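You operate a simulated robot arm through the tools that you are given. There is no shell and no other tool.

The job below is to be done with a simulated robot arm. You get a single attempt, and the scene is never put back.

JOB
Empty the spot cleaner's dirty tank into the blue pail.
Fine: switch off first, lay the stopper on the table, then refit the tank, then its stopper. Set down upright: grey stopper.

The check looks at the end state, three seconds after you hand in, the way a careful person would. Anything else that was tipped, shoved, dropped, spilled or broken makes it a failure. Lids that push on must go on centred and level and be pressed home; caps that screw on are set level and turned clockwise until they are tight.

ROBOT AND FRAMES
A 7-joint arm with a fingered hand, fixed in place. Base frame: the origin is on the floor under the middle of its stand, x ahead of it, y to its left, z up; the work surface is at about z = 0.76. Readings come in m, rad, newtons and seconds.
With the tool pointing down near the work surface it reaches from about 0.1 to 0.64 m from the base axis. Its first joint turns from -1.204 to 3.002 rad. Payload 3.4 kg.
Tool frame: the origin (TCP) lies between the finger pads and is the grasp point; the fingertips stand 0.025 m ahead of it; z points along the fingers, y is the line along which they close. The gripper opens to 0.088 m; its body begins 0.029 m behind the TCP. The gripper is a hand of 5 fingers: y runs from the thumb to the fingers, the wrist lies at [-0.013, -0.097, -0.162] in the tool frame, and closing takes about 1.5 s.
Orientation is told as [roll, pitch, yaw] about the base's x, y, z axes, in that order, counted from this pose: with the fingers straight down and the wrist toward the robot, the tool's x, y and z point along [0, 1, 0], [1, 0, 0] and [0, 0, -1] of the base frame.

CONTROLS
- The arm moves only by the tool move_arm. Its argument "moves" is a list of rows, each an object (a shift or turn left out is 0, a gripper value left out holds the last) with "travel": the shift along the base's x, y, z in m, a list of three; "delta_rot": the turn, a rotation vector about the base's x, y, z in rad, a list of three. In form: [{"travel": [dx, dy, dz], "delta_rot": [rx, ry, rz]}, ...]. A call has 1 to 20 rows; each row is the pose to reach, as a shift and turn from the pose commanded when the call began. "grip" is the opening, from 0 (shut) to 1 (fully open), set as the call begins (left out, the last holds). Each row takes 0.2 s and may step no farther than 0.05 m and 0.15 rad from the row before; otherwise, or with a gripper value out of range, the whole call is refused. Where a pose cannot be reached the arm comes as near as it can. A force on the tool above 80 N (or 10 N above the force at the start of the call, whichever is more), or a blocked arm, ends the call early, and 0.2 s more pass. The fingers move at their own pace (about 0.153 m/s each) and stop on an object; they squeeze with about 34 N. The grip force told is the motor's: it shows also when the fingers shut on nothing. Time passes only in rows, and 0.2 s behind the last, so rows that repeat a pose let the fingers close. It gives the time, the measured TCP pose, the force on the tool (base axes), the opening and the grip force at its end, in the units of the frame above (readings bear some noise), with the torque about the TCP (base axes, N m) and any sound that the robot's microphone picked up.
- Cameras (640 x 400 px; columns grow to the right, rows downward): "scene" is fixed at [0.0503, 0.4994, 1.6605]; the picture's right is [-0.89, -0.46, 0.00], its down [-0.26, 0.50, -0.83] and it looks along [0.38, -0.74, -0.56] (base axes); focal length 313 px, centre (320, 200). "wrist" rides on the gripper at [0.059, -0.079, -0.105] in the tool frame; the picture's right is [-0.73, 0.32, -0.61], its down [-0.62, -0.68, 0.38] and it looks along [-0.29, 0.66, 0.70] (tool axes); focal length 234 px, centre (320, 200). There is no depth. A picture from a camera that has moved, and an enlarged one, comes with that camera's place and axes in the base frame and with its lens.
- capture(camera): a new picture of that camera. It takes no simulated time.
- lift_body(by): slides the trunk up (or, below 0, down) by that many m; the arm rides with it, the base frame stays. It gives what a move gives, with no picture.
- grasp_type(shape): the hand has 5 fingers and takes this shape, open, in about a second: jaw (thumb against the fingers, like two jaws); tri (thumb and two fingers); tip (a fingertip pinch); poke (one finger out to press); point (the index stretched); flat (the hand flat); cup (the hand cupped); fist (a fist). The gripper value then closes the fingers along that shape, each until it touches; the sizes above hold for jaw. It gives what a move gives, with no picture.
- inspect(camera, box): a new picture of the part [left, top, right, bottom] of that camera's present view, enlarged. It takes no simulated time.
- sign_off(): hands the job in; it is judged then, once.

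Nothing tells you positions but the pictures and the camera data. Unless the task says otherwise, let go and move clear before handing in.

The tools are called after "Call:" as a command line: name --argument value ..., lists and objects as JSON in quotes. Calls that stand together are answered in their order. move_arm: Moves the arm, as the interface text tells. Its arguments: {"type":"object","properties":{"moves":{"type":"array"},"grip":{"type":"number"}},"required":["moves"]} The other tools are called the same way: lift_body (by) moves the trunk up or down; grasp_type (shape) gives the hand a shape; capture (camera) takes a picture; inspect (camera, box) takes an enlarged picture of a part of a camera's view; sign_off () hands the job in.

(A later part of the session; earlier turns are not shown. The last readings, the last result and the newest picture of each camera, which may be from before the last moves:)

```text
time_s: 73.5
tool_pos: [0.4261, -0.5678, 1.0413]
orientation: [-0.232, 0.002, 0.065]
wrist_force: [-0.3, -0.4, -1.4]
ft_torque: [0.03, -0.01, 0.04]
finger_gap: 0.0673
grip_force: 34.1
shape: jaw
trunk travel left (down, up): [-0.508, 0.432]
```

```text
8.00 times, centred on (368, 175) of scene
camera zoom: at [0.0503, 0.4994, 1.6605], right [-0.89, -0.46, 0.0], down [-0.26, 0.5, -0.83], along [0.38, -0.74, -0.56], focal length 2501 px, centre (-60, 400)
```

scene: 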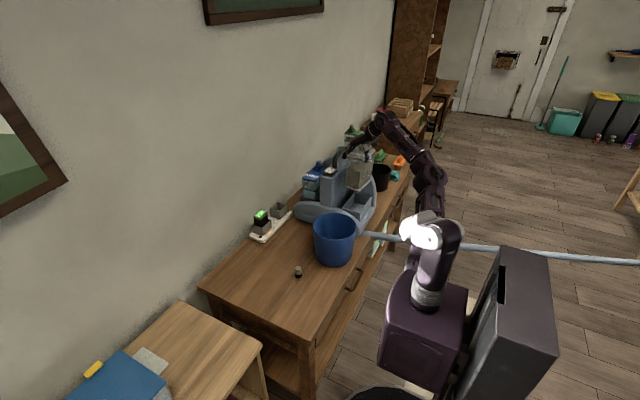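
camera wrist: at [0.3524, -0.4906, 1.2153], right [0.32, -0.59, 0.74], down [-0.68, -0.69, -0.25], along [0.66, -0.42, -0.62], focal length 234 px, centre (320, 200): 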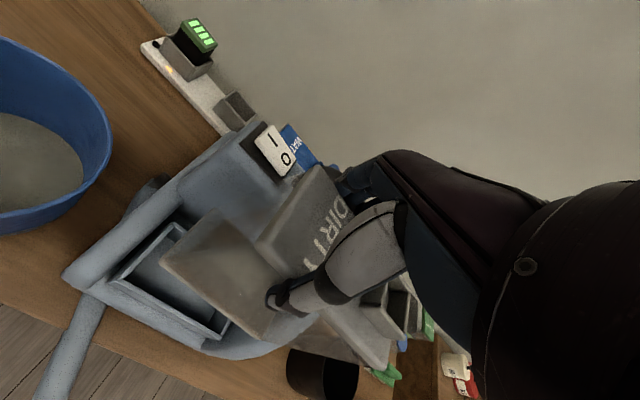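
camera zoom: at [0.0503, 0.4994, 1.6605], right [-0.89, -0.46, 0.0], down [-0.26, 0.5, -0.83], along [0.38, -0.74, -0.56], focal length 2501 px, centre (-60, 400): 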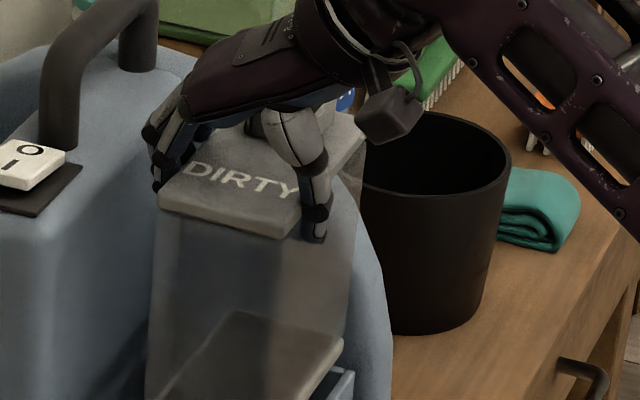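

Nearly there; a slight residual tilt remains. I'll correct it and lower gently into the tray mouth.

Call:
move_arm --moves '[{"travel": [0, 0.002, 0], "delta_rot": [-0.015, 0, 0]}, {"travel": [0, 0.004, 0], "delta_rot": [-0.03, 0, 0]}, {"travel": [0, 0.004, -0.008], "delta_rot": [-0.03, 0, 0]}, {"travel": [0, 0.004, -0.014], "delta_rot": [-0.03, 0, 0]}]'

Call:
inspect --camera "scene" --box '[345, 175, 385, 210]'

Call:
inspect --camera "wrist" --box '[140, 180, 320, 360]'

```text
time_s: 74.5
tool_pos: [0.4279, -0.5648, 1.0268]
orientation: [-0.26, 0.002, 0.066]
wrist_force: [0.1, 0.5, -1.2]
ft_torque: [0.05, -0.01, -0.01]
finger_gap: 0.0669
grip_force: 33.4
shape: jaw
trunk travel left (down, up): [-0.508, 0.432]
```

```text
11.43 times, centred on (365, 192) of scene
camera zoom: at [0.0503, 0.4994, 1.6605], right [-0.89, -0.46, 0.0], down [-0.26, 0.5, -0.83], along [0.38, -0.74, -0.56], focal length 3573 px, centre (-194, 286)
```

zoom: 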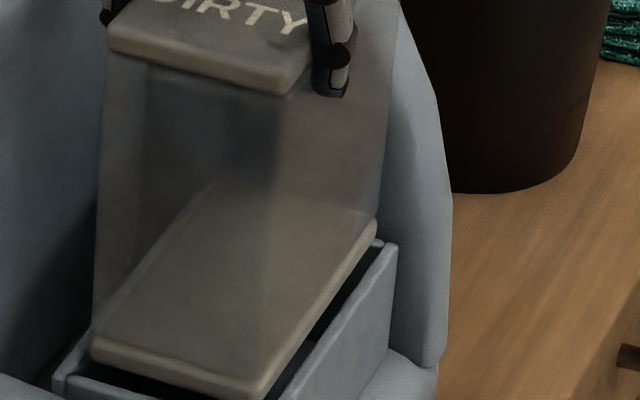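

```text
2.22 times, centred on (230, 270) of wrist
camera zoom: at [0.3432, -0.486, 1.1134], right [0.36, -0.52, 0.77], down [-0.63, -0.74, -0.21], along [0.68, -0.42, -0.6], focal length 520 px, centre (520, 44)
```

zoom: 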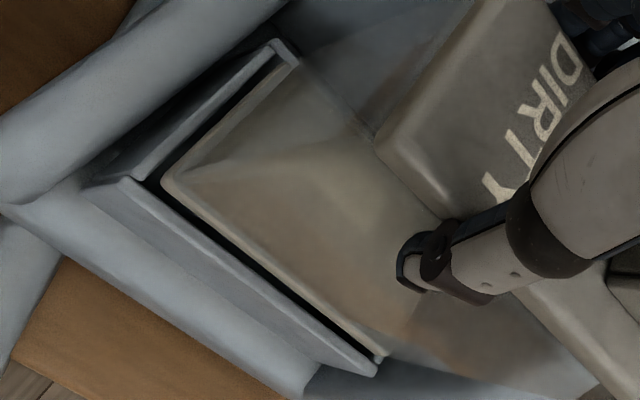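

The tank now sits square inside the tray mouth with gaps on all visible sides. Lowering further, watching the force.

Call:
move_arm --moves '[{"travel": [0, 0.001, -0.005]}, {"travel": [0, 0.001, -0.01]}, {"travel": [0, 0.001, -0.015]}]'

Call:
inspect --camera "scene" --box '[345, 175, 385, 210]'

Call:
inspect --camera "wrist" --box '[140, 180, 320, 360]'

```text
time_s: 75.3
tool_pos: [0.425, -0.5639, 1.0119]
orientation: [-0.261, 0.003, 0.064]
wrist_force: [0.3, -0.3, -1.9]
ft_torque: [0.03, -0.08, 0.07]
finger_gap: 0.0669
grip_force: 33.9
shape: jaw
trunk travel left (down, up): [-0.508, 0.432]
```

```text
11.43 times, centred on (365, 192) of scene
camera zoom: at [0.0503, 0.4994, 1.6605], right [-0.89, -0.46, 0.0], down [-0.26, 0.5, -0.83], along [0.38, -0.74, -0.56], focal length 3573 px, centre (-194, 286)
```

zoom: 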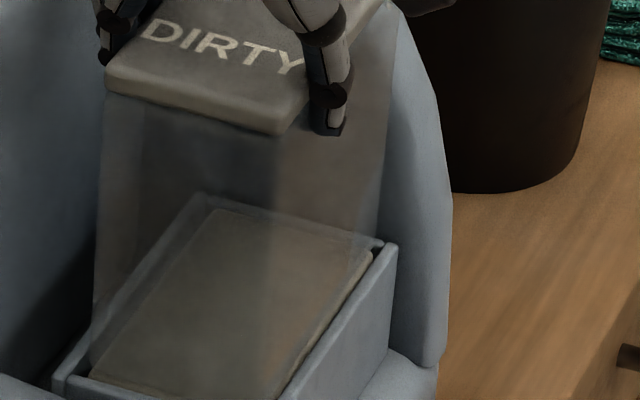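

```text
2.22 times, centred on (230, 270) of wrist
camera zoom: at [0.3427, -0.4853, 1.0976], right [0.36, -0.52, 0.77], down [-0.63, -0.74, -0.21], along [0.68, -0.42, -0.6], focal length 520 px, centre (520, 44)
```

zoom: 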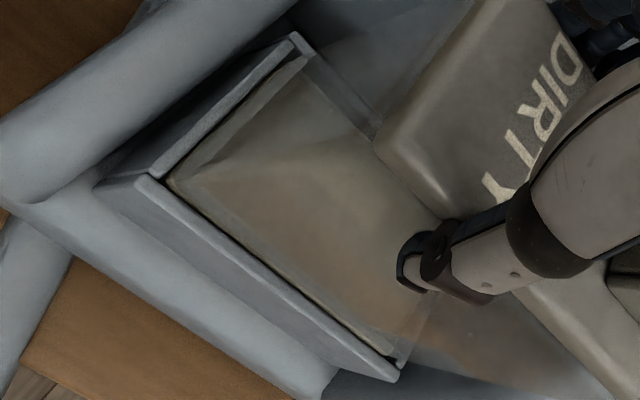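

The tank bottom is inside the tray with no contact. Continuing down to the seat.

Call:
move_arm --moves '[{"travel": [0, 0, -0.006]}, {"travel": [0, 0, -0.012]}, {"travel": [0, 0, -0.018]}, {"travel": [0, 0, -0.024]}, {"travel": [0, 0, -0.03]}, {"travel": [0, 0, -0.036]}]'

Call:
inspect --camera "scene" --box '[335, 150, 395, 220]'

Call:
inspect --camera "wrist" --box '[120, 150, 400, 400]'

```text
time_s: 76.7
tool_pos: [0.4268, -0.5622, 0.9753]
orientation: [-0.262, 0.004, 0.065]
wrist_force: [0.6, -1.0, -1.4]
ft_torque: [-0.03, -0.04, 0.13]
finger_gap: 0.0672
grip_force: 34.0
shape: jaw
trunk travel left (down, up): [-0.508, 0.432]
```

```text
5.71 times, centred on (365, 185) of scene
camera zoom: at [0.0503, 0.4994, 1.6605], right [-0.89, -0.46, 0.0], down [-0.26, 0.5, -0.83], along [0.38, -0.74, -0.56], focal length 1786 px, centre (63, 286)
```

zoom: 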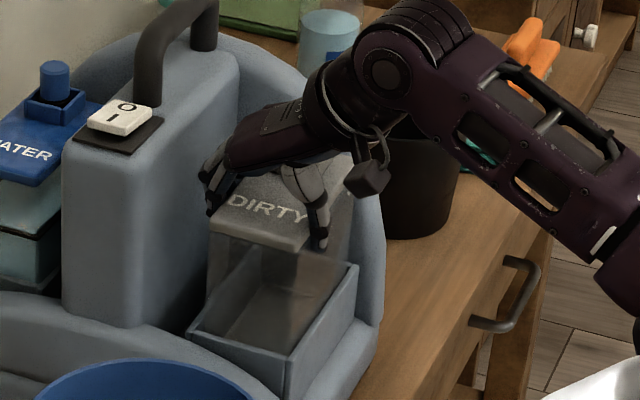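

```text
1.60 times, centred on (260, 275) of wrist
camera zoom: at [0.343, -0.4843, 1.0623], right [0.36, -0.52, 0.77], down [-0.64, -0.74, -0.21], along [0.68, -0.42, -0.6], focal length 375 px, centre (416, 80)
```

zoom: 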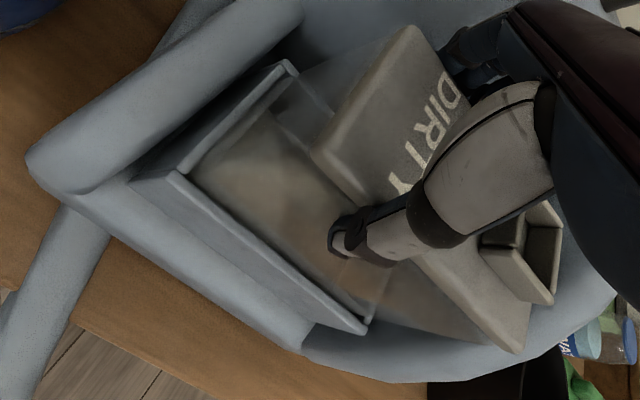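

Call:
move_arm --moves '[{"travel": [0, 0, -0.003]}, {"travel": [0, 0, -0.006]}]'

```text
time_s: 77.3
tool_pos: [0.4267, -0.5627, 0.9689]
orientation: [-0.261, 0.002, 0.065]
wrist_force: [0.0, -0.8, -1.5]
ft_torque: [-0.03, 0.01, 0.02]
finger_gap: 0.0672
grip_force: 34.0
shape: jaw
trunk travel left (down, up): [-0.508, 0.432]
```

Call:
move_arm --moves '[{"travel": [0, 0, -0.002]}, {"travel": [0, 0, -0.004]}]'

```text
time_s: 77.9
tool_pos: [0.4267, -0.5621, 0.9674]
orientation: [-0.26, -0.005, 0.064]
wrist_force: [3.2, -5.2, 14.5]
ft_torque: [-0.08, 0.05, -0.07]
finger_gap: 0.0672
grip_force: 33.6
shape: jaw
trunk travel left (down, up): [-0.508, 0.432]
```

The tank has reached its floor (14 N). I'll relax slightly and open the hand.

Call:
move_arm --moves '[{"travel": [0, 0, 0.0015]}, {"travel": [0, 0, 0.0015]}]'

Call:
move_arm --moves '[{"travel": [0, 0, 0]}, {"travel": [0, 0, 0]}, {"travel": [0, 0, 0]}, {"travel": [0, 0, 0]}, {"travel": [0, 0, 0]}]' --grip 1.0

Call:
inspect --camera "wrist" --box '[120, 150, 400, 400]'

Call:
inspect --camera "scene" --box '[335, 150, 395, 220]'

```text
time_s: 78.5
tool_pos: [0.4268, -0.5622, 0.969]
orientation: [-0.262, 0.0, 0.064]
wrist_force: [3.5, -4.9, 14.8]
ft_torque: [-0.06, -0.05, -0.06]
finger_gap: 0.0671
grip_force: 34.0
shape: jaw
trunk travel left (down, up): [-0.508, 0.432]
```

```text
time_s: 79.7
tool_pos: [0.4271, -0.562, 0.9667]
orientation: [-0.259, 0.003, 0.066]
wrist_force: [0.2, -0.4, -0.2]
ft_torque: [0.04, 0.01, -0.03]
finger_gap: 0.088
grip_force: 0.0
shape: jaw
trunk travel left (down, up): [-0.508, 0.432]
```

```text
1.60 times, centred on (260, 275) of wrist
camera zoom: at [0.3438, -0.4843, 1.0533], right [0.36, -0.52, 0.77], down [-0.64, -0.74, -0.21], along [0.68, -0.42, -0.6], focal length 375 px, centre (416, 80)
```

zoom: 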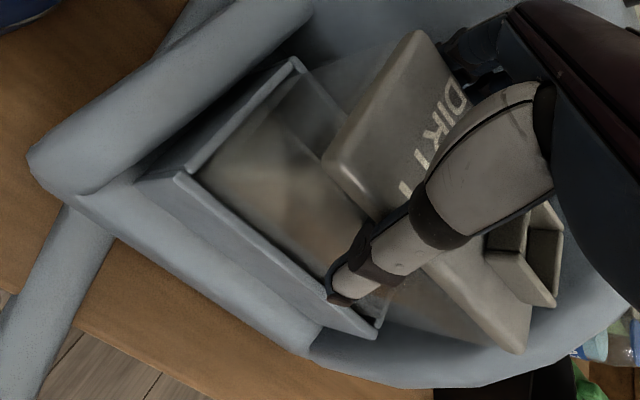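

```text
5.71 times, centred on (365, 185) of scene
camera zoom: at [0.0503, 0.4994, 1.6605], right [-0.89, -0.46, 0.0], down [-0.26, 0.5, -0.83], along [0.38, -0.74, -0.56], focal length 1786 px, centre (63, 286)
```

zoom: 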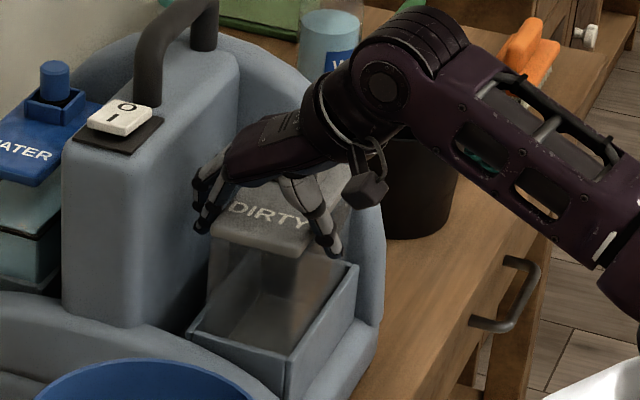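

Released with no load. Raising the hand straight up, clear of the lid.

Call:
move_arm --moves '[{"travel": [0, 0, 0.01]}, {"travel": [0, 0, 0.02]}, {"travel": [0, 0, 0.03]}, {"travel": [0, 0.003, 0.05]}, {"travel": [0, 0.006, 0.08]}, {"travel": [0, 0.01, 0.12]}]'

Call:
inspect --camera "scene" --box '[335, 150, 395, 220]'

Call:
capture --camera "wrist"

```text
time_s: 81.1
tool_pos: [0.4247, -0.5518, 1.0907]
orientation: [-0.263, 0.001, 0.063]
wrist_force: [0.0, 0.1, 0.0]
ft_torque: [0.02, -0.07, -0.03]
finger_gap: 0.0878
grip_force: 0.0
shape: jaw
out of reach, approached as far as the arm can: row 4
trunk travel left (down, up): [-0.508, 0.432]
```

```text
5.71 times, centred on (365, 185) of scene
camera zoom: at [0.0503, 0.4994, 1.6605], right [-0.89, -0.46, 0.0], down [-0.26, 0.5, -0.83], along [0.38, -0.74, -0.56], focal length 1786 px, centre (63, 286)
```

zoom: 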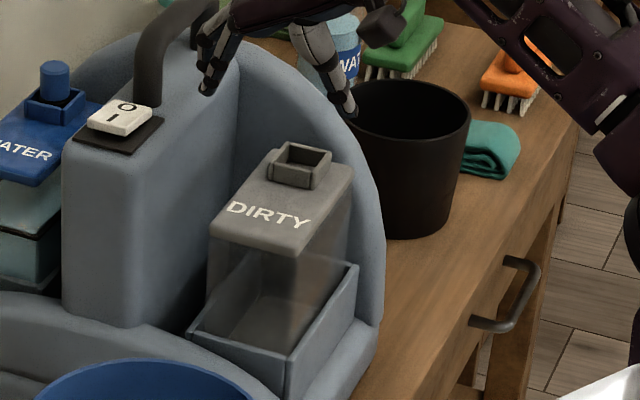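

```text
taken
camera wrist: at [0.3407, -0.4717, 1.1766], right [0.36, -0.52, 0.77], down [-0.64, -0.74, -0.21], along [0.68, -0.42, -0.6], focal length 234 px, centre (320, 200)
```

wrist: 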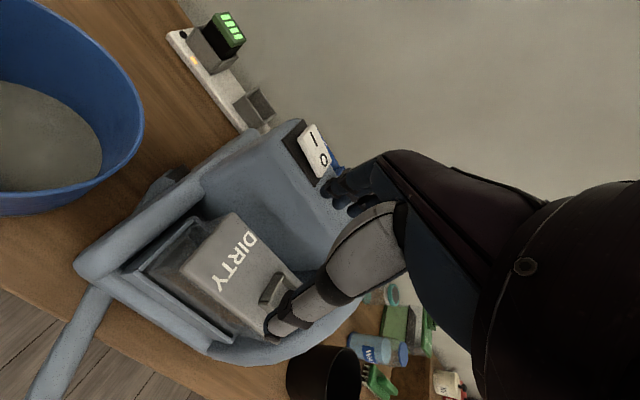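

The tank is back in its tray. I'll zoom in to check that it sits square before fetching the stopper.

Call:
inspect --camera "scene" --box '[345, 170, 385, 215]'

Call:
inspect --camera "wrist" --box '[110, 190, 310, 370]'

```text
8.89 times, centred on (365, 192) of scene
camera zoom: at [0.0503, 0.4994, 1.6605], right [-0.89, -0.46, 0.0], down [-0.26, 0.5, -0.83], along [0.38, -0.74, -0.56], focal length 2779 px, centre (-80, 267)
```

zoom: 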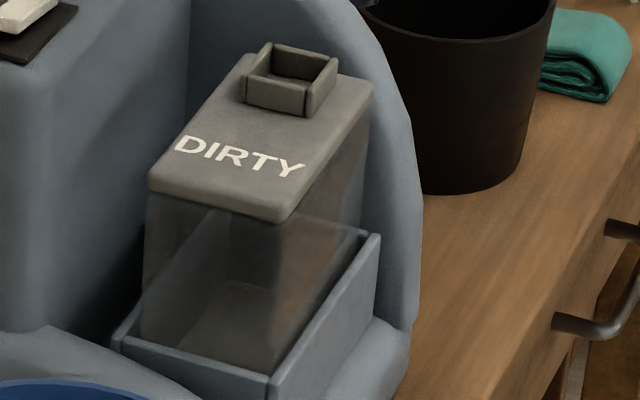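

```text
2.22 times, centred on (210, 280) of wrist
camera zoom: at [0.3407, -0.4717, 1.1766], right [0.36, -0.52, 0.77], down [-0.64, -0.74, -0.21], along [0.68, -0.42, -0.6], focal length 520 px, centre (564, 22)
```

zoom: 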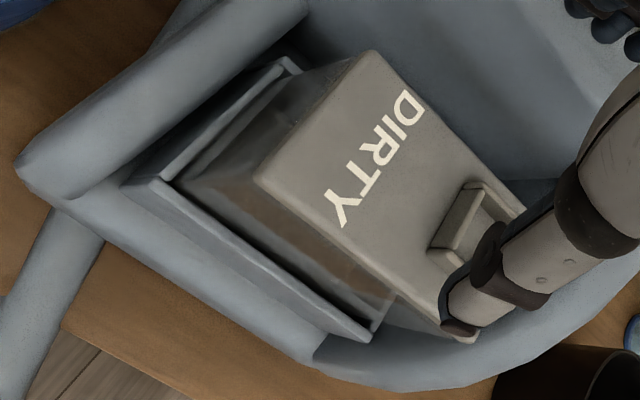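

The tank sits square and level. Next I'll fetch the stopper: fingertip pinch shape, same tilt as before, travelling over the pail toward it.

Call:
grasp_type --shape "tip"

Call:
move_arm --moves '[{"travel": [0.008, 0.035, 0], "delta_rot": [-0.079, -0.0025, -0.021]}, {"travel": [0.016, 0.07, 0], "delta_rot": [-0.158, -0.005, -0.042]}, {"travel": [0.024, 0.105, -0.005], "delta_rot": [-0.2367, -0.0075, -0.0627]}, {"travel": [0.032, 0.14, -0.015], "delta_rot": [-0.2367, -0.0075, -0.0627]}, {"travel": [0.04, 0.18, -0.025], "delta_rot": [-0.2367, -0.0075, -0.0627]}, {"travel": [0.048, 0.22, -0.04], "delta_rot": [-0.2367, -0.0075, -0.0627]}, {"travel": [0.056, 0.26, -0.055], "delta_rot": [-0.2367, -0.0075, -0.0627]}]' --grip 0.6

```text
time_s: 82.0
tool_pos: [0.4272, -0.5506, 1.0889]
orientation: [-0.261, 0.004, 0.064]
wrist_force: [-0.2, 0.1, 0.2]
ft_torque: [0.03, 0.0, 0.01]
finger_gap: 0.0883
grip_force: 0.1
shape: tip
trunk travel left (down, up): [-0.508, 0.432]
```

```text
time_s: 83.6
tool_pos: [0.484, -0.2926, 1.0314]
orientation: [-0.499, 0.003, 0.0]
wrist_force: [0.6, 0.2, -0.3]
ft_torque: [0.02, 0.0, -0.02]
finger_gap: 0.0533
grip_force: 0.0
shape: tip
trunk travel left (down, up): [-0.508, 0.432]
```

Call:
move_arm --moves '[{"travel": [0.004, 0.04, -0.02]}, {"travel": [0.009, 0.08, -0.04]}, {"travel": [0.0126, 0.111, -0.06]}, {"travel": [0.0126, 0.111, -0.09]}]'

Call:
capture --camera "wrist"

Call:
inspect --camera "scene" --box '[240, 150, 400, 290]'

```text
time_s: 84.6
tool_pos: [0.4978, -0.179, 0.9418]
orientation: [-0.495, 0.003, 0.002]
wrist_force: [0.3, 0.0, 0.0]
ft_torque: [0.02, 0.01, 0.0]
finger_gap: 0.0532
grip_force: 0.1
shape: tip
trunk travel left (down, up): [-0.508, 0.432]
```

```text
taken
camera wrist: at [0.4194, -0.0788, 1.0063], right [0.33, -0.35, 0.88], down [-0.68, -0.73, -0.04], along [0.66, -0.59, -0.48], focal length 234 px, centre (320, 200)
```

wrist: 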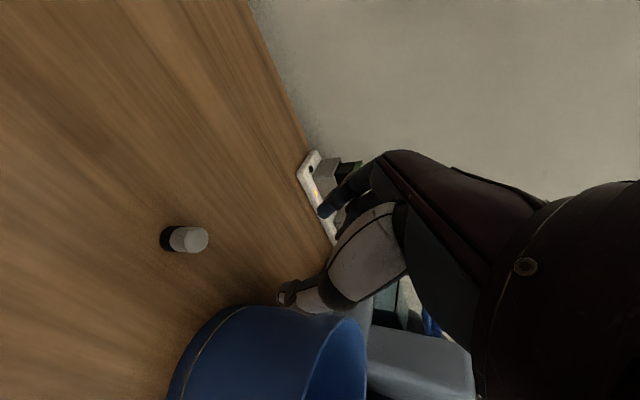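

```text
2.86 times, centred on (320, 220) of scene
camera zoom: at [0.0503, 0.4994, 1.6605], right [-0.89, -0.46, 0.0], down [-0.26, 0.5, -0.83], along [0.38, -0.74, -0.56], focal length 893 px, centre (320, 143)
```

zoom: 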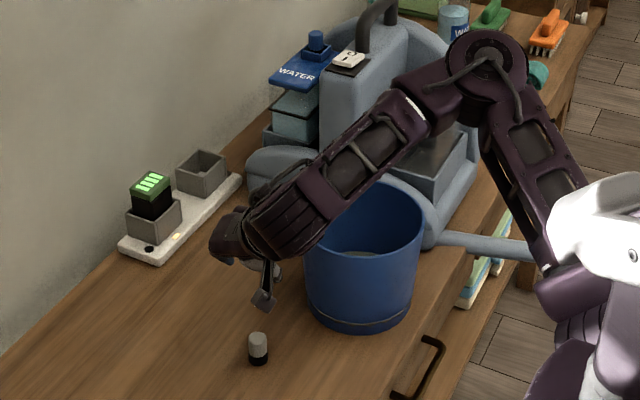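

The stopper still stands where I left it. I'll lower the trunk 2 cm for margin and descend over it.

Call:
lift_body --by -0.025

Call:
move_arm --moves '[{"travel": [-0.0009, -0.0013, -0.03]}, {"travel": [-0.0009, -0.0013, -0.06]}]'

Call:
inspect --camera "wrist" --box '[200, 160, 380, 320]'

Call:
inspect --camera "scene" --box '[260, 200, 350, 290]'

```text
time_s: 85.3
tool_pos: [0.4985, -0.1802, 0.9166]
orientation: [-0.499, 0.003, 0.002]
wrist_force: [-0.8, 0.2, 0.4]
ft_torque: [0.02, 0.0, -0.02]
finger_gap: 0.0533
grip_force: 0.1
shape: tip
trunk travel left (down, up): [-0.483, 0.457]
```

```text
time_s: 85.9
tool_pos: [0.4964, -0.1816, 0.8559]
orientation: [-0.496, 0.003, 0.0]
wrist_force: [0.0, -0.6, -0.9]
ft_torque: [-0.01, 0.04, 0.01]
finger_gap: 0.0532
grip_force: 0.0
shape: tip
trunk travel left (down, up): [-0.483, 0.457]
```

```text
2.50 times, centred on (290, 240) of wrist
camera zoom: at [0.4183, -0.0815, 0.9214], right [0.33, -0.35, 0.88], down [-0.68, -0.73, -0.04], along [0.66, -0.59, -0.48], focal length 585 px, centre (395, 100)
```

zoom: 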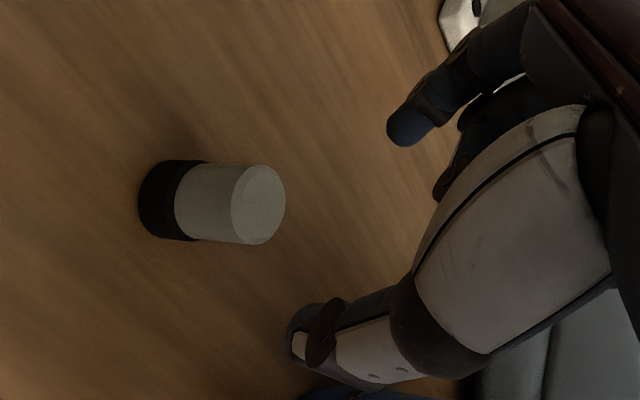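

```text
4.44 times, centred on (305, 245) of scene
camera zoom: at [0.0503, 0.4994, 1.6605], right [-0.89, -0.46, 0.0], down [-0.26, 0.5, -0.83], along [0.38, -0.74, -0.56], focal length 1389 px, centre (387, 0)
```

zoom: 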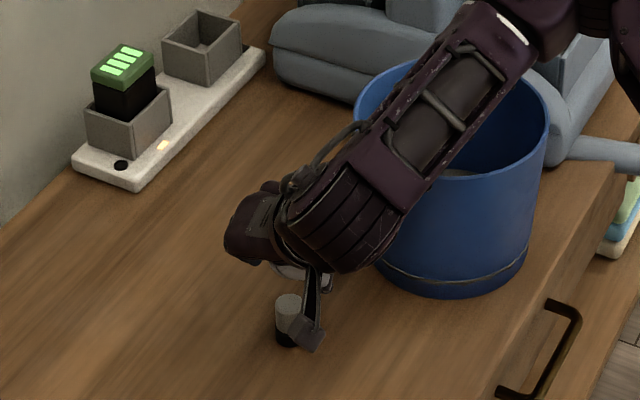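

Call:
move_arm --moves '[{"travel": [0.0002, 0.0014, -0.02]}, {"travel": [0.0002, 0.0014, -0.035]}, {"travel": [0.0002, 0.0014, -0.0465]}]'

Call:
inspect --camera "wrist" --box '[230, 170, 370, 310]'

```text
time_s: 86.7
tool_pos: [0.4982, -0.1807, 0.8097]
orientation: [-0.495, 0.003, 0.0]
wrist_force: [0.0, 0.2, 0.3]
ft_torque: [-0.02, -0.02, 0.0]
finger_gap: 0.0532
grip_force: 0.0
shape: tip
trunk travel left (down, up): [-0.483, 0.457]
```

```text
2.86 times, centred on (300, 240) of wrist
camera zoom: at [0.4184, -0.0789, 0.8758], right [0.33, -0.35, 0.88], down [-0.68, -0.73, -0.04], along [0.66, -0.59, -0.48], focal length 669 px, centre (377, 86)
```

zoom: 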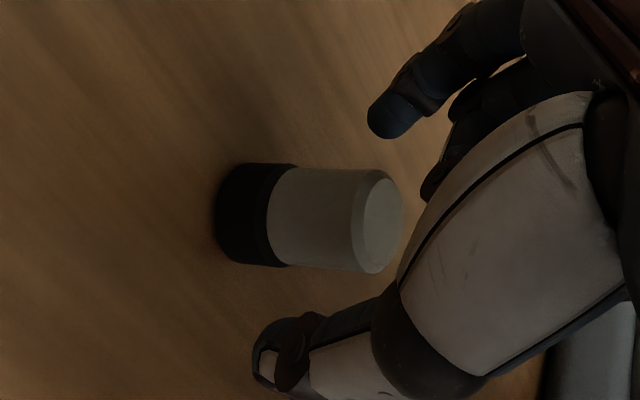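

Well aligned, gripping slightly higher on the knob than before. Closing.

Call:
move_arm --moves '[{"travel": [0, 0, 0]}, {"travel": [0, 0, 0]}, {"travel": [0, 0, 0]}, {"travel": [0, 0, 0]}, {"travel": [0, 0, 0]}, {"travel": [0, 0, 0]}]' --grip 0

Call:
inspect --camera "wrist" --box '[230, 170, 370, 310]'

```text
time_s: 88.1
tool_pos: [0.4965, -0.181, 0.812]
orientation: [-0.496, 0.003, 0.001]
wrist_force: [0.5, 0.0, -0.2]
ft_torque: [0.05, 0.01, 0.02]
finger_gap: 0.0221
grip_force: 33.9
shape: tip
trunk travel left (down, up): [-0.483, 0.457]
```

```text
2.86 times, centred on (300, 240) of wrist
camera zoom: at [0.4182, -0.0788, 0.8761], right [0.33, -0.35, 0.88], down [-0.68, -0.73, -0.04], along [0.66, -0.59, -0.48], focal length 669 px, centre (377, 86)
```

zoom: 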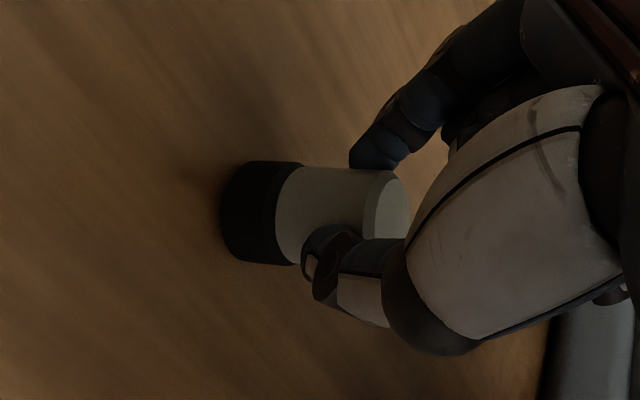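

The gap reads 22 mm, which suggests I'm on the bevelled rim. I'll reopen, go 4 mm lower and regrip.

Call:
move_arm --moves '[{"travel": [0, 0, 0]}, {"travel": [0, 0, 0]}, {"travel": [0, 0, 0]}, {"travel": [0, -0.0005, -0.002]}, {"travel": [0, -0.001, -0.004]}]' --grip 0.55

Call:
inspect --camera "wrist" --box '[230, 170, 370, 310]'

```text
time_s: 89.3
tool_pos: [0.4959, -0.1823, 0.8066]
orientation: [-0.497, 0.003, 0.003]
wrist_force: [0.1, -0.7, -0.4]
ft_torque: [-0.03, 0.01, 0.03]
finger_gap: 0.0477
grip_force: 0.1
shape: tip
trunk travel left (down, up): [-0.483, 0.457]
```

```text
2.86 times, centred on (300, 240) of wrist
camera zoom: at [0.4183, -0.0798, 0.8721], right [0.33, -0.35, 0.88], down [-0.68, -0.73, -0.04], along [0.66, -0.59, -0.48], focal length 669 px, centre (377, 86)
```

zoom: 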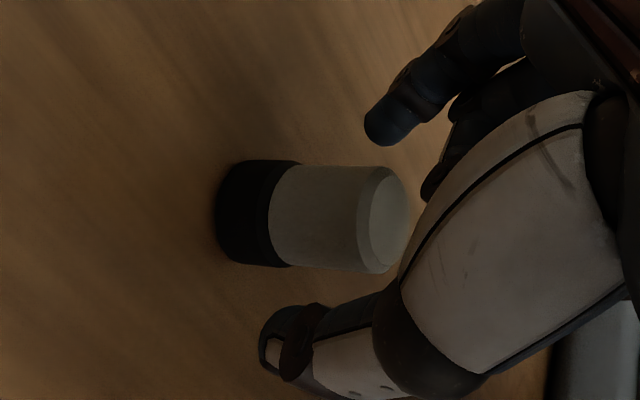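

Call:
move_arm --moves '[{"travel": [0, -0.002, 0]}, {"travel": [0, -0.002, 0]}]'

Call:
move_arm --moves '[{"travel": [0, 0, 0]}, {"travel": [0, 0, 0]}, {"travel": [0, 0, 0]}, {"travel": [0, 0, 0]}, {"travel": [0, 0, 0]}, {"travel": [0, 0, 0]}]' --grip 0

Call:
inspect --camera "wrist" --box '[230, 170, 370, 310]'

```text
time_s: 89.9
tool_pos: [0.4974, -0.1836, 0.8075]
orientation: [-0.498, 0.003, 0.001]
wrist_force: [0.2, -0.4, 0.2]
ft_torque: [0.03, 0.0, -0.03]
finger_gap: 0.0479
grip_force: 0.0
shape: tip
trunk travel left (down, up): [-0.483, 0.457]
```

```text
time_s: 91.3
tool_pos: [0.4975, -0.1828, 0.8076]
orientation: [-0.494, 0.005, 0.002]
wrist_force: [0.4, -0.2, -0.2]
ft_torque: [0.0, -0.04, 0.05]
finger_gap: 0.0255
grip_force: 34.7
shape: tip
trunk travel left (down, up): [-0.483, 0.457]
```

```text
2.86 times, centred on (300, 240) of wrist
camera zoom: at [0.4182, -0.0816, 0.8719], right [0.33, -0.35, 0.88], down [-0.68, -0.73, -0.04], along [0.66, -0.59, -0.48], focal length 669 px, centre (377, 86)
```

zoom: 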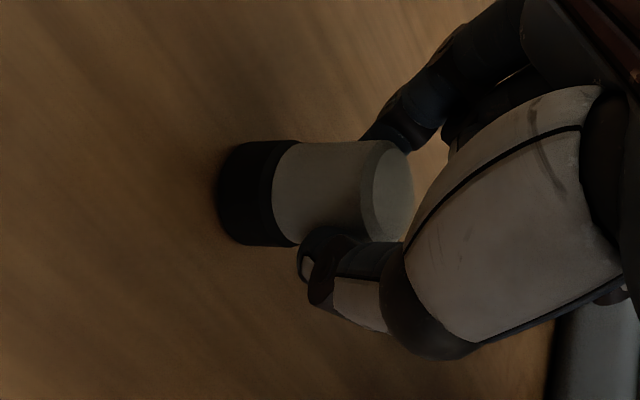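

Call:
inspect --camera "scene" --box '[285, 255, 315, 285]'

Call:
inspect --camera "wrist" --box '[260, 180, 350, 270]'

```text
13.33 times, centred on (300, 270) of scene
camera zoom: at [0.0503, 0.4994, 1.6605], right [-0.89, -0.46, 0.0], down [-0.26, 0.5, -0.83], along [0.38, -0.74, -0.56], focal length 4168 px, centre (587, -733)
```

zoom: 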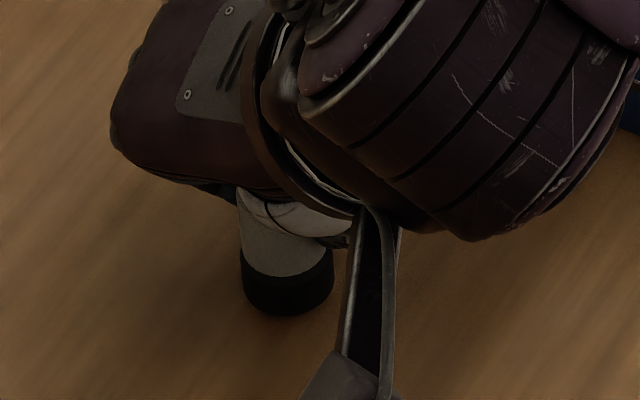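

```text
4.44 times, centred on (305, 225) of wrist
camera zoom: at [0.4182, -0.0816, 0.8719], right [0.33, -0.35, 0.88], down [-0.68, -0.73, -0.04], along [0.66, -0.59, -0.48], focal length 1041 px, centre (387, 89)
```

zoom: 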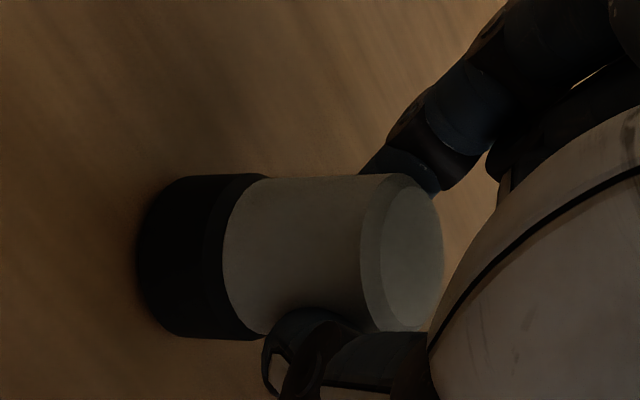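

The plug got pushed sideways and is leaning about 8° in this grip — the pinch closes off-centre. I'll reopen, let it stand, and re-centre for the fingers' true closing point.

Call:
move_arm --moves '[{"travel": [0, 0, 0]}, {"travel": [0, 0, 0]}, {"travel": [0, 0, 0]}, {"travel": [0, 0, 0]}, {"travel": [0, 0, 0]}]' --grip 0.55

Call:
inspect --camera "wrist" --box '[230, 170, 370, 310]'

```text
time_s: 92.5
tool_pos: [0.4973, -0.1835, 0.8076]
orientation: [-0.495, 0.005, 0.003]
wrist_force: [-0.7, -0.3, 0.8]
ft_torque: [-0.03, 0.02, -0.01]
finger_gap: 0.0477
grip_force: 0.1
shape: tip
trunk travel left (down, up): [-0.483, 0.457]
```

```text
2.86 times, centred on (300, 240) of wrist
camera zoom: at [0.4182, -0.0816, 0.8719], right [0.33, -0.35, 0.88], down [-0.68, -0.73, -0.04], along [0.66, -0.59, -0.48], focal length 669 px, centre (377, 86)
```

zoom: 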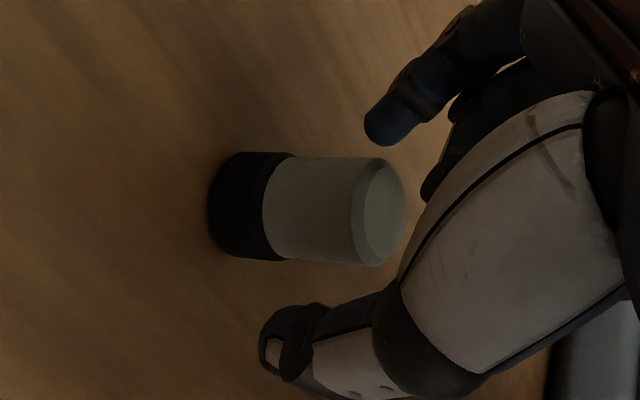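

Call:
move_arm --moves '[{"travel": [-0.003, 0, 0.0]}, {"travel": [-0.006, 0, 0.0]}]'

Call:
move_arm --moves '[{"travel": [0, 0, 0]}, {"travel": [0, 0, 0]}, {"travel": [0, 0, 0]}, {"travel": [0, 0, 0]}, {"travel": [0, 0, 0]}, {"travel": [0, 0, 0]}]' --grip 0

Call:
inspect --camera "wrist" --box '[230, 170, 370, 310]'

```text
time_s: 93.1
tool_pos: [0.4907, -0.183, 0.8062]
orientation: [-0.497, 0.005, 0.0]
wrist_force: [-0.2, -0.4, 0.4]
ft_torque: [0.01, 0.02, 0.01]
finger_gap: 0.0477
grip_force: 0.0
shape: tip
trunk travel left (down, up): [-0.483, 0.457]
```

```text
time_s: 94.5
tool_pos: [0.4919, -0.1841, 0.8067]
orientation: [-0.495, 0.004, 0.002]
wrist_force: [0.3, 0.7, -0.1]
ft_torque: [0.02, -0.03, 0.0]
finger_gap: 0.0247
grip_force: 33.7
shape: tip
trunk travel left (down, up): [-0.483, 0.457]
```

```text
2.86 times, centred on (300, 240) of wrist
camera zoom: at [0.4122, -0.0815, 0.871], right [0.33, -0.35, 0.88], down [-0.68, -0.73, -0.04], along [0.66, -0.59, -0.48], focal length 669 px, centre (377, 86)
```

zoom: 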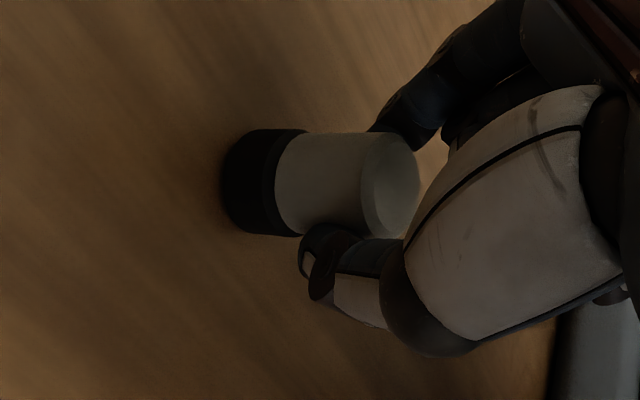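

Much better: gap 24.7 mm and the plug now stands nearly upright (≈2°). Lifting it to check.

Call:
move_arm --moves '[{"travel": [0, 0, 0.01]}, {"travel": [0, 0, 0.03]}, {"travel": [0, 0, 0.06]}, {"travel": [0, 0, 0.1]}]'

Call:
inspect --camera "wrist" --box '[230, 170, 370, 310]'

Call:
inspect --camera "scene" --box '[270, 215, 340, 275]'

```text
time_s: 95.5
tool_pos: [0.4905, -0.1825, 0.9078]
orientation: [-0.498, 0.003, 0.0]
wrist_force: [-0.2, 0.1, -0.6]
ft_torque: [-0.01, 0.01, 0.01]
finger_gap: 0.0249
grip_force: 34.4
shape: tip
trunk travel left (down, up): [-0.483, 0.457]
```

```text
2.86 times, centred on (300, 240) of wrist
camera zoom: at [0.4126, -0.0826, 0.9729], right [0.33, -0.35, 0.88], down [-0.68, -0.73, -0.04], along [0.66, -0.59, -0.48], focal length 669 px, centre (377, 86)
```

zoom: 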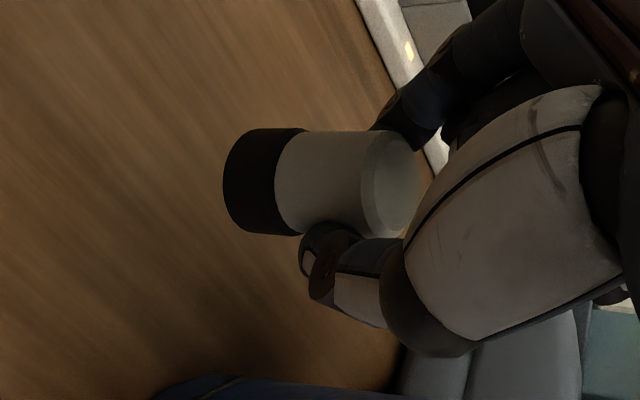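

```text
6.67 times, centred on (305, 245) of scene
camera zoom: at [0.0503, 0.4994, 1.6605], right [-0.89, -0.46, 0.0], down [-0.26, 0.5, -0.83], along [0.38, -0.74, -0.56], focal length 2084 px, centre (420, -100)
```

zoom: 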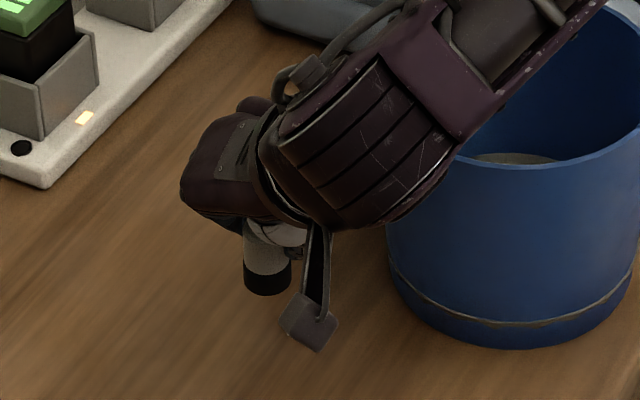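

The plug is upright in the grip. I'll carry it back above the tank's collar.

Call:
move_arm --moves '[{"travel": [0, -0.03, 0.03]}, {"travel": [-0.005, -0.06, 0.06]}, {"travel": [-0.012, -0.1, 0.085]}, {"travel": [-0.019, -0.144, 0.105]}, {"travel": [-0.026, -0.188, 0.125]}, {"travel": [-0.034, -0.233, 0.14]}, {"travel": [-0.042, -0.278, 0.15]}, {"travel": [-0.05, -0.323, 0.16]}, {"travel": [-0.058, -0.368, 0.165]}, {"travel": [-0.065, -0.41, 0.17]}, {"travel": [-0.069, -0.435, 0.17]}]'

Call:
inspect --camera "wrist" --box '[170, 160, 370, 320]'

Call:
inspect --camera "scene" --box '[340, 140, 390, 190]'

```text
time_s: 97.9
tool_pos: [0.4207, -0.6201, 1.0746]
orientation: [-0.497, 0.004, 0.0]
wrist_force: [-0.3, 0.6, -0.5]
ft_torque: [0.0, -0.01, -0.01]
finger_gap: 0.0247
grip_force: 34.5
shape: tip
trunk travel left (down, up): [-0.483, 0.457]
```

```text
2.50 times, centred on (270, 240) of wrist
camera zoom: at [0.3422, -0.518, 1.1397], right [0.33, -0.35, 0.88], down [-0.68, -0.73, -0.04], along [0.66, -0.59, -0.48], focal length 585 px, centre (445, 100)
```

zoom: 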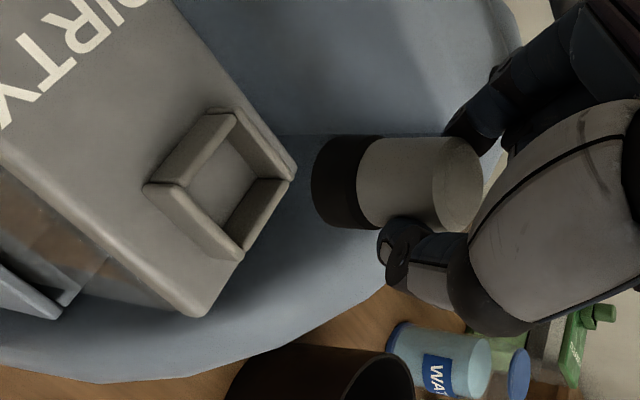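

```text
8.00 times, centred on (365, 165) of scene
camera zoom: at [0.0503, 0.4994, 1.6605], right [-0.89, -0.46, 0.0], down [-0.26, 0.5, -0.83], along [0.38, -0.74, -0.56], focal length 2501 px, centre (-40, 480)
```

zoom: 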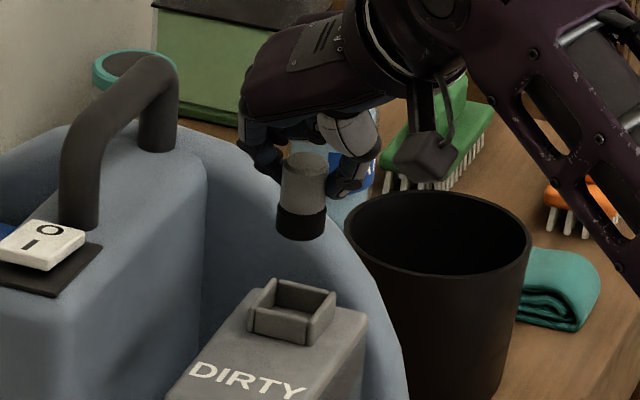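

Both the plug and the collar are in view. I'll lower until the plug's base is just above the collar and fine-align from both cameras.

Call:
move_arm --moves '[{"travel": [-0.002, 0.0025, -0.01]}, {"travel": [-0.003, 0.0035, -0.02]}, {"travel": [-0.003, 0.0035, -0.025]}]'

Call:
inspect --camera "wrist" --box '[210, 170, 350, 300]'

Call:
inspect --camera "scene" --box '[345, 155, 380, 185]'

```text
time_s: 98.7
tool_pos: [0.4192, -0.6133, 1.0509]
orientation: [-0.498, 0.004, 0.001]
wrist_force: [-0.1, 0.0, 0.2]
ft_torque: [0.01, -0.01, 0.0]
finger_gap: 0.0246
grip_force: 34.0
shape: tip
trunk travel left (down, up): [-0.483, 0.457]
```

```text
3.08 times, centred on (280, 235) of wrist
camera zoom: at [0.34, -0.5122, 1.116], right [0.33, -0.35, 0.88], down [-0.68, -0.73, -0.04], along [0.66, -0.59, -0.48], focal length 720 px, centre (443, 92)
```

zoom: 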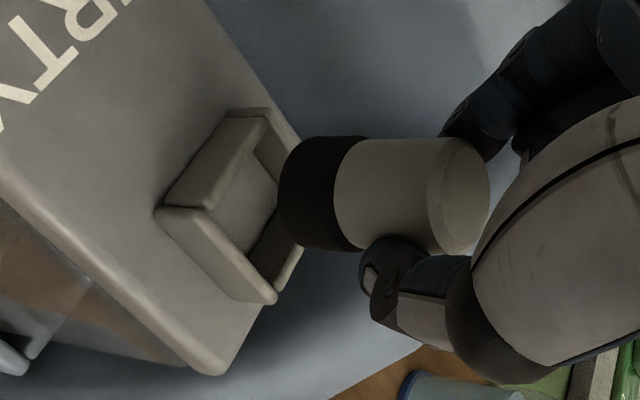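

```text
13.33 times, centred on (362, 170) of scene
camera zoom: at [0.0503, 0.4994, 1.6605], right [-0.89, -0.46, 0.0], down [-0.26, 0.5, -0.83], along [0.38, -0.74, -0.56], focal length 4168 px, centre (-247, 600)
```

zoom: 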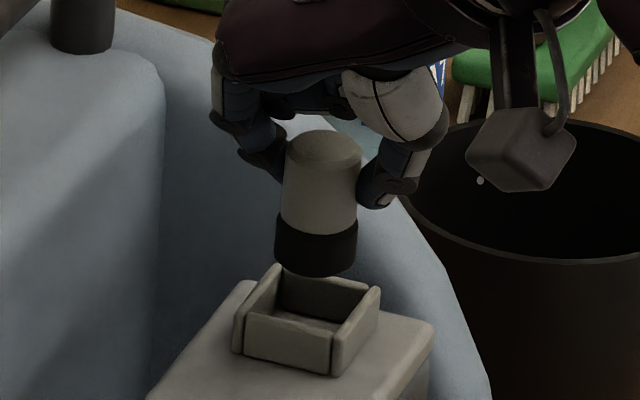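

Call:
move_arm --moves '[{"travel": [0, -0.002, -0.005]}, {"travel": [0, -0.004, -0.01]}, {"travel": [0, -0.004, -0.012]}, {"travel": [0, -0.004, -0.012]}]'

Call:
inspect --camera "wrist" --box '[210, 170, 350, 300]'

Call:
inspect --camera "scene" --box '[345, 155, 380, 185]'

```text
time_s: 99.7
tool_pos: [0.4198, -0.6178, 1.0392]
orientation: [-0.497, 0.003, 0.002]
wrist_force: [0.1, 0.1, -0.2]
ft_torque: [0.0, 0.04, 0.01]
finger_gap: 0.0249
grip_force: 34.1
shape: tip
trunk travel left (down, up): [-0.483, 0.457]
```

```text
3.08 times, centred on (280, 235) of wrist
camera zoom: at [0.3406, -0.5163, 1.1041], right [0.33, -0.35, 0.88], down [-0.68, -0.73, -0.04], along [0.66, -0.59, -0.48], focal length 720 px, centre (443, 92)
```

zoom: 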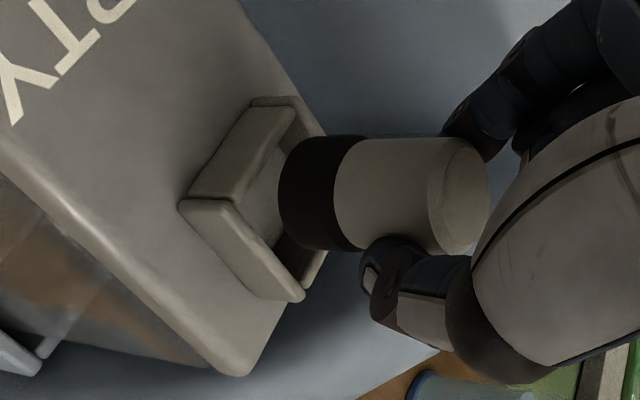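

```text
13.33 times, centred on (362, 170) of scene
camera zoom: at [0.0503, 0.4994, 1.6605], right [-0.89, -0.46, 0.0], down [-0.26, 0.5, -0.83], along [0.38, -0.74, -0.56], focal length 4168 px, centre (-247, 600)
```

zoom: 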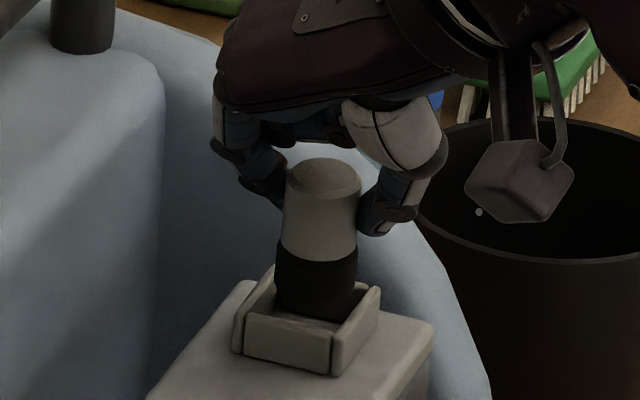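

Call:
inspect --camera "scene" --box '[352, 163, 374, 183]'

Call:
inspect --camera "wrist" --box '[240, 190, 310, 275]'

```text
16.00 times, centred on (363, 173) of scene
camera zoom: at [0.0503, 0.4994, 1.6605], right [-0.89, -0.46, 0.0], down [-0.26, 0.5, -0.83], along [0.38, -0.74, -0.56], focal length 5002 px, centre (-368, 632)
```

zoom: 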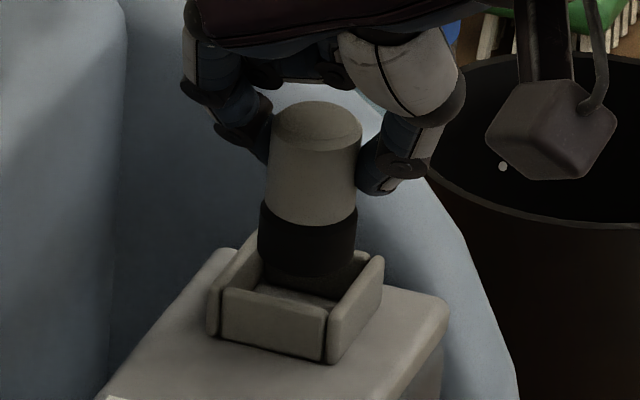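

```text
4.71 times, centred on (275, 232) of wrist
camera zoom: at [0.3406, -0.5163, 1.1041], right [0.33, -0.35, 0.88], down [-0.68, -0.73, -0.04], along [0.66, -0.59, -0.48], focal length 1102 px, centre (532, 47)
```

zoom: 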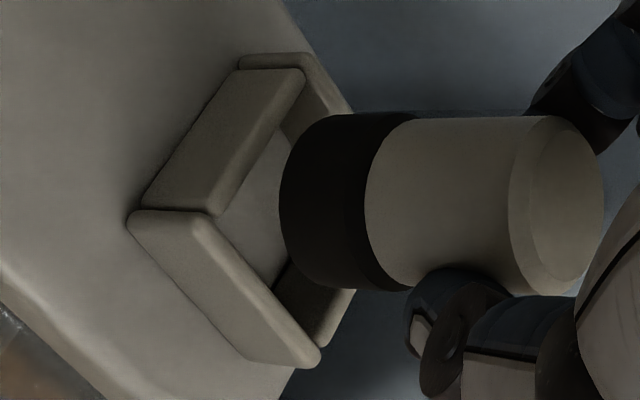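

The plug is centred over the collar within about 2 mm by both views. I'll lower in small steps and feel for contact.

Call:
move_arm --moves '[{"travel": [0, 0, -0.002]}, {"travel": [0, 0, -0.004]}, {"travel": [0, 0, -0.006]}]'

Call:
inspect --camera "scene" --box '[352, 163, 374, 183]'

Call:
inspect --camera "wrist" --box '[240, 190, 310, 275]'

```text
time_s: 100.5
tool_pos: [0.418, -0.6176, 1.0332]
orientation: [-0.496, 0.003, 0.001]
wrist_force: [0.5, 0.4, 0.2]
ft_torque: [0.01, 0.03, 0.0]
finger_gap: 0.0249
grip_force: 33.9
shape: tip
trunk travel left (down, up): [-0.483, 0.457]
```

```text
16.00 times, centred on (363, 173) of scene
camera zoom: at [0.0503, 0.4994, 1.6605], right [-0.89, -0.46, 0.0], down [-0.26, 0.5, -0.83], along [0.38, -0.74, -0.56], focal length 5002 px, centre (-368, 632)
```

zoom: 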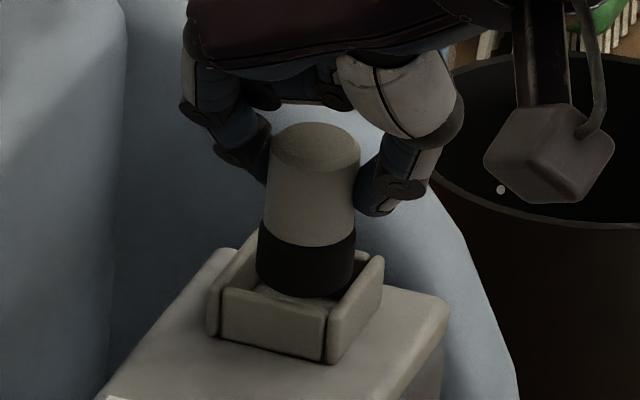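

```text
4.71 times, centred on (275, 232) of wrist
camera zoom: at [0.3404, -0.5163, 1.0978], right [0.33, -0.35, 0.88], down [-0.68, -0.73, -0.04], along [0.66, -0.59, -0.48], focal length 1102 px, centre (532, 47)
```

zoom: 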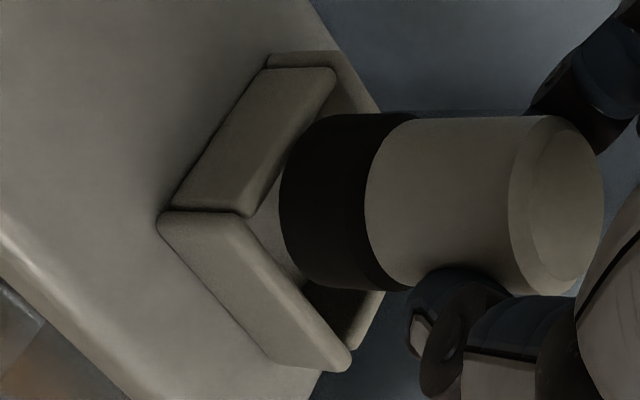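

Call:
move_arm --moves '[{"travel": [0, 0, -0.0015]}, {"travel": [0, 0, -0.003]}]'

```text
time_s: 101.1
tool_pos: [0.4188, -0.6193, 1.0302]
orientation: [-0.495, 0.004, 0.002]
wrist_force: [-0.5, -0.1, -0.1]
ft_torque: [-0.05, -0.01, 0.01]
finger_gap: 0.0247
grip_force: 34.0
shape: tip
trunk travel left (down, up): [-0.483, 0.457]
```

Call:
move_arm --moves '[{"travel": [0, 0, -0.0015]}, {"travel": [0, 0, -0.003]}]'

Call:
inspect --camera "scene" --box '[352, 163, 374, 183]'

Call:
inspect --camera "wrist" --box '[240, 190, 310, 275]'

```text
time_s: 101.7
tool_pos: [0.4184, -0.6183, 1.0286]
orientation: [-0.497, 0.002, 0.003]
wrist_force: [1.5, -2.1, 4.2]
ft_torque: [-0.05, -0.05, -0.03]
finger_gap: 0.0254
grip_force: 34.0
shape: tip
trunk travel left (down, up): [-0.483, 0.457]
```

```text
16.00 times, centred on (363, 173) of scene
camera zoom: at [0.0503, 0.4994, 1.6605], right [-0.89, -0.46, 0.0], down [-0.26, 0.5, -0.83], along [0.38, -0.74, -0.56], focal length 5002 px, centre (-368, 632)
```

zoom: 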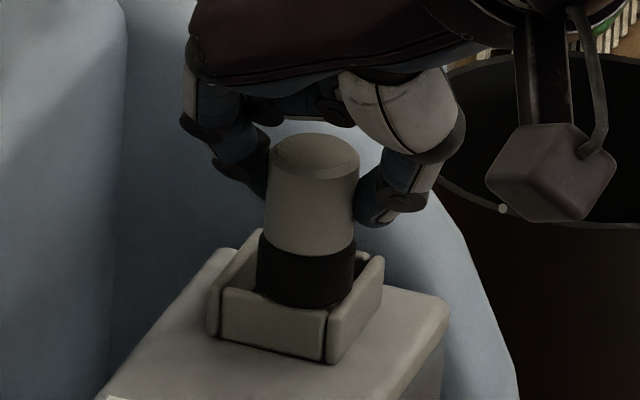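

```text
4.71 times, centred on (275, 232) of wrist
camera zoom: at [0.3395, -0.5165, 1.093], right [0.33, -0.35, 0.88], down [-0.68, -0.73, -0.04], along [0.66, -0.59, -0.47], focal length 1102 px, centre (532, 47)
```

zoom: 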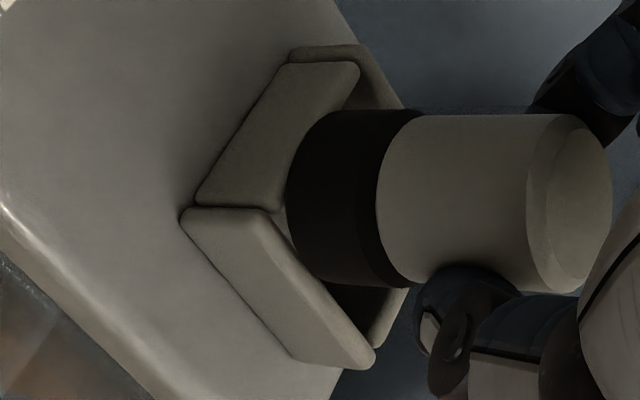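

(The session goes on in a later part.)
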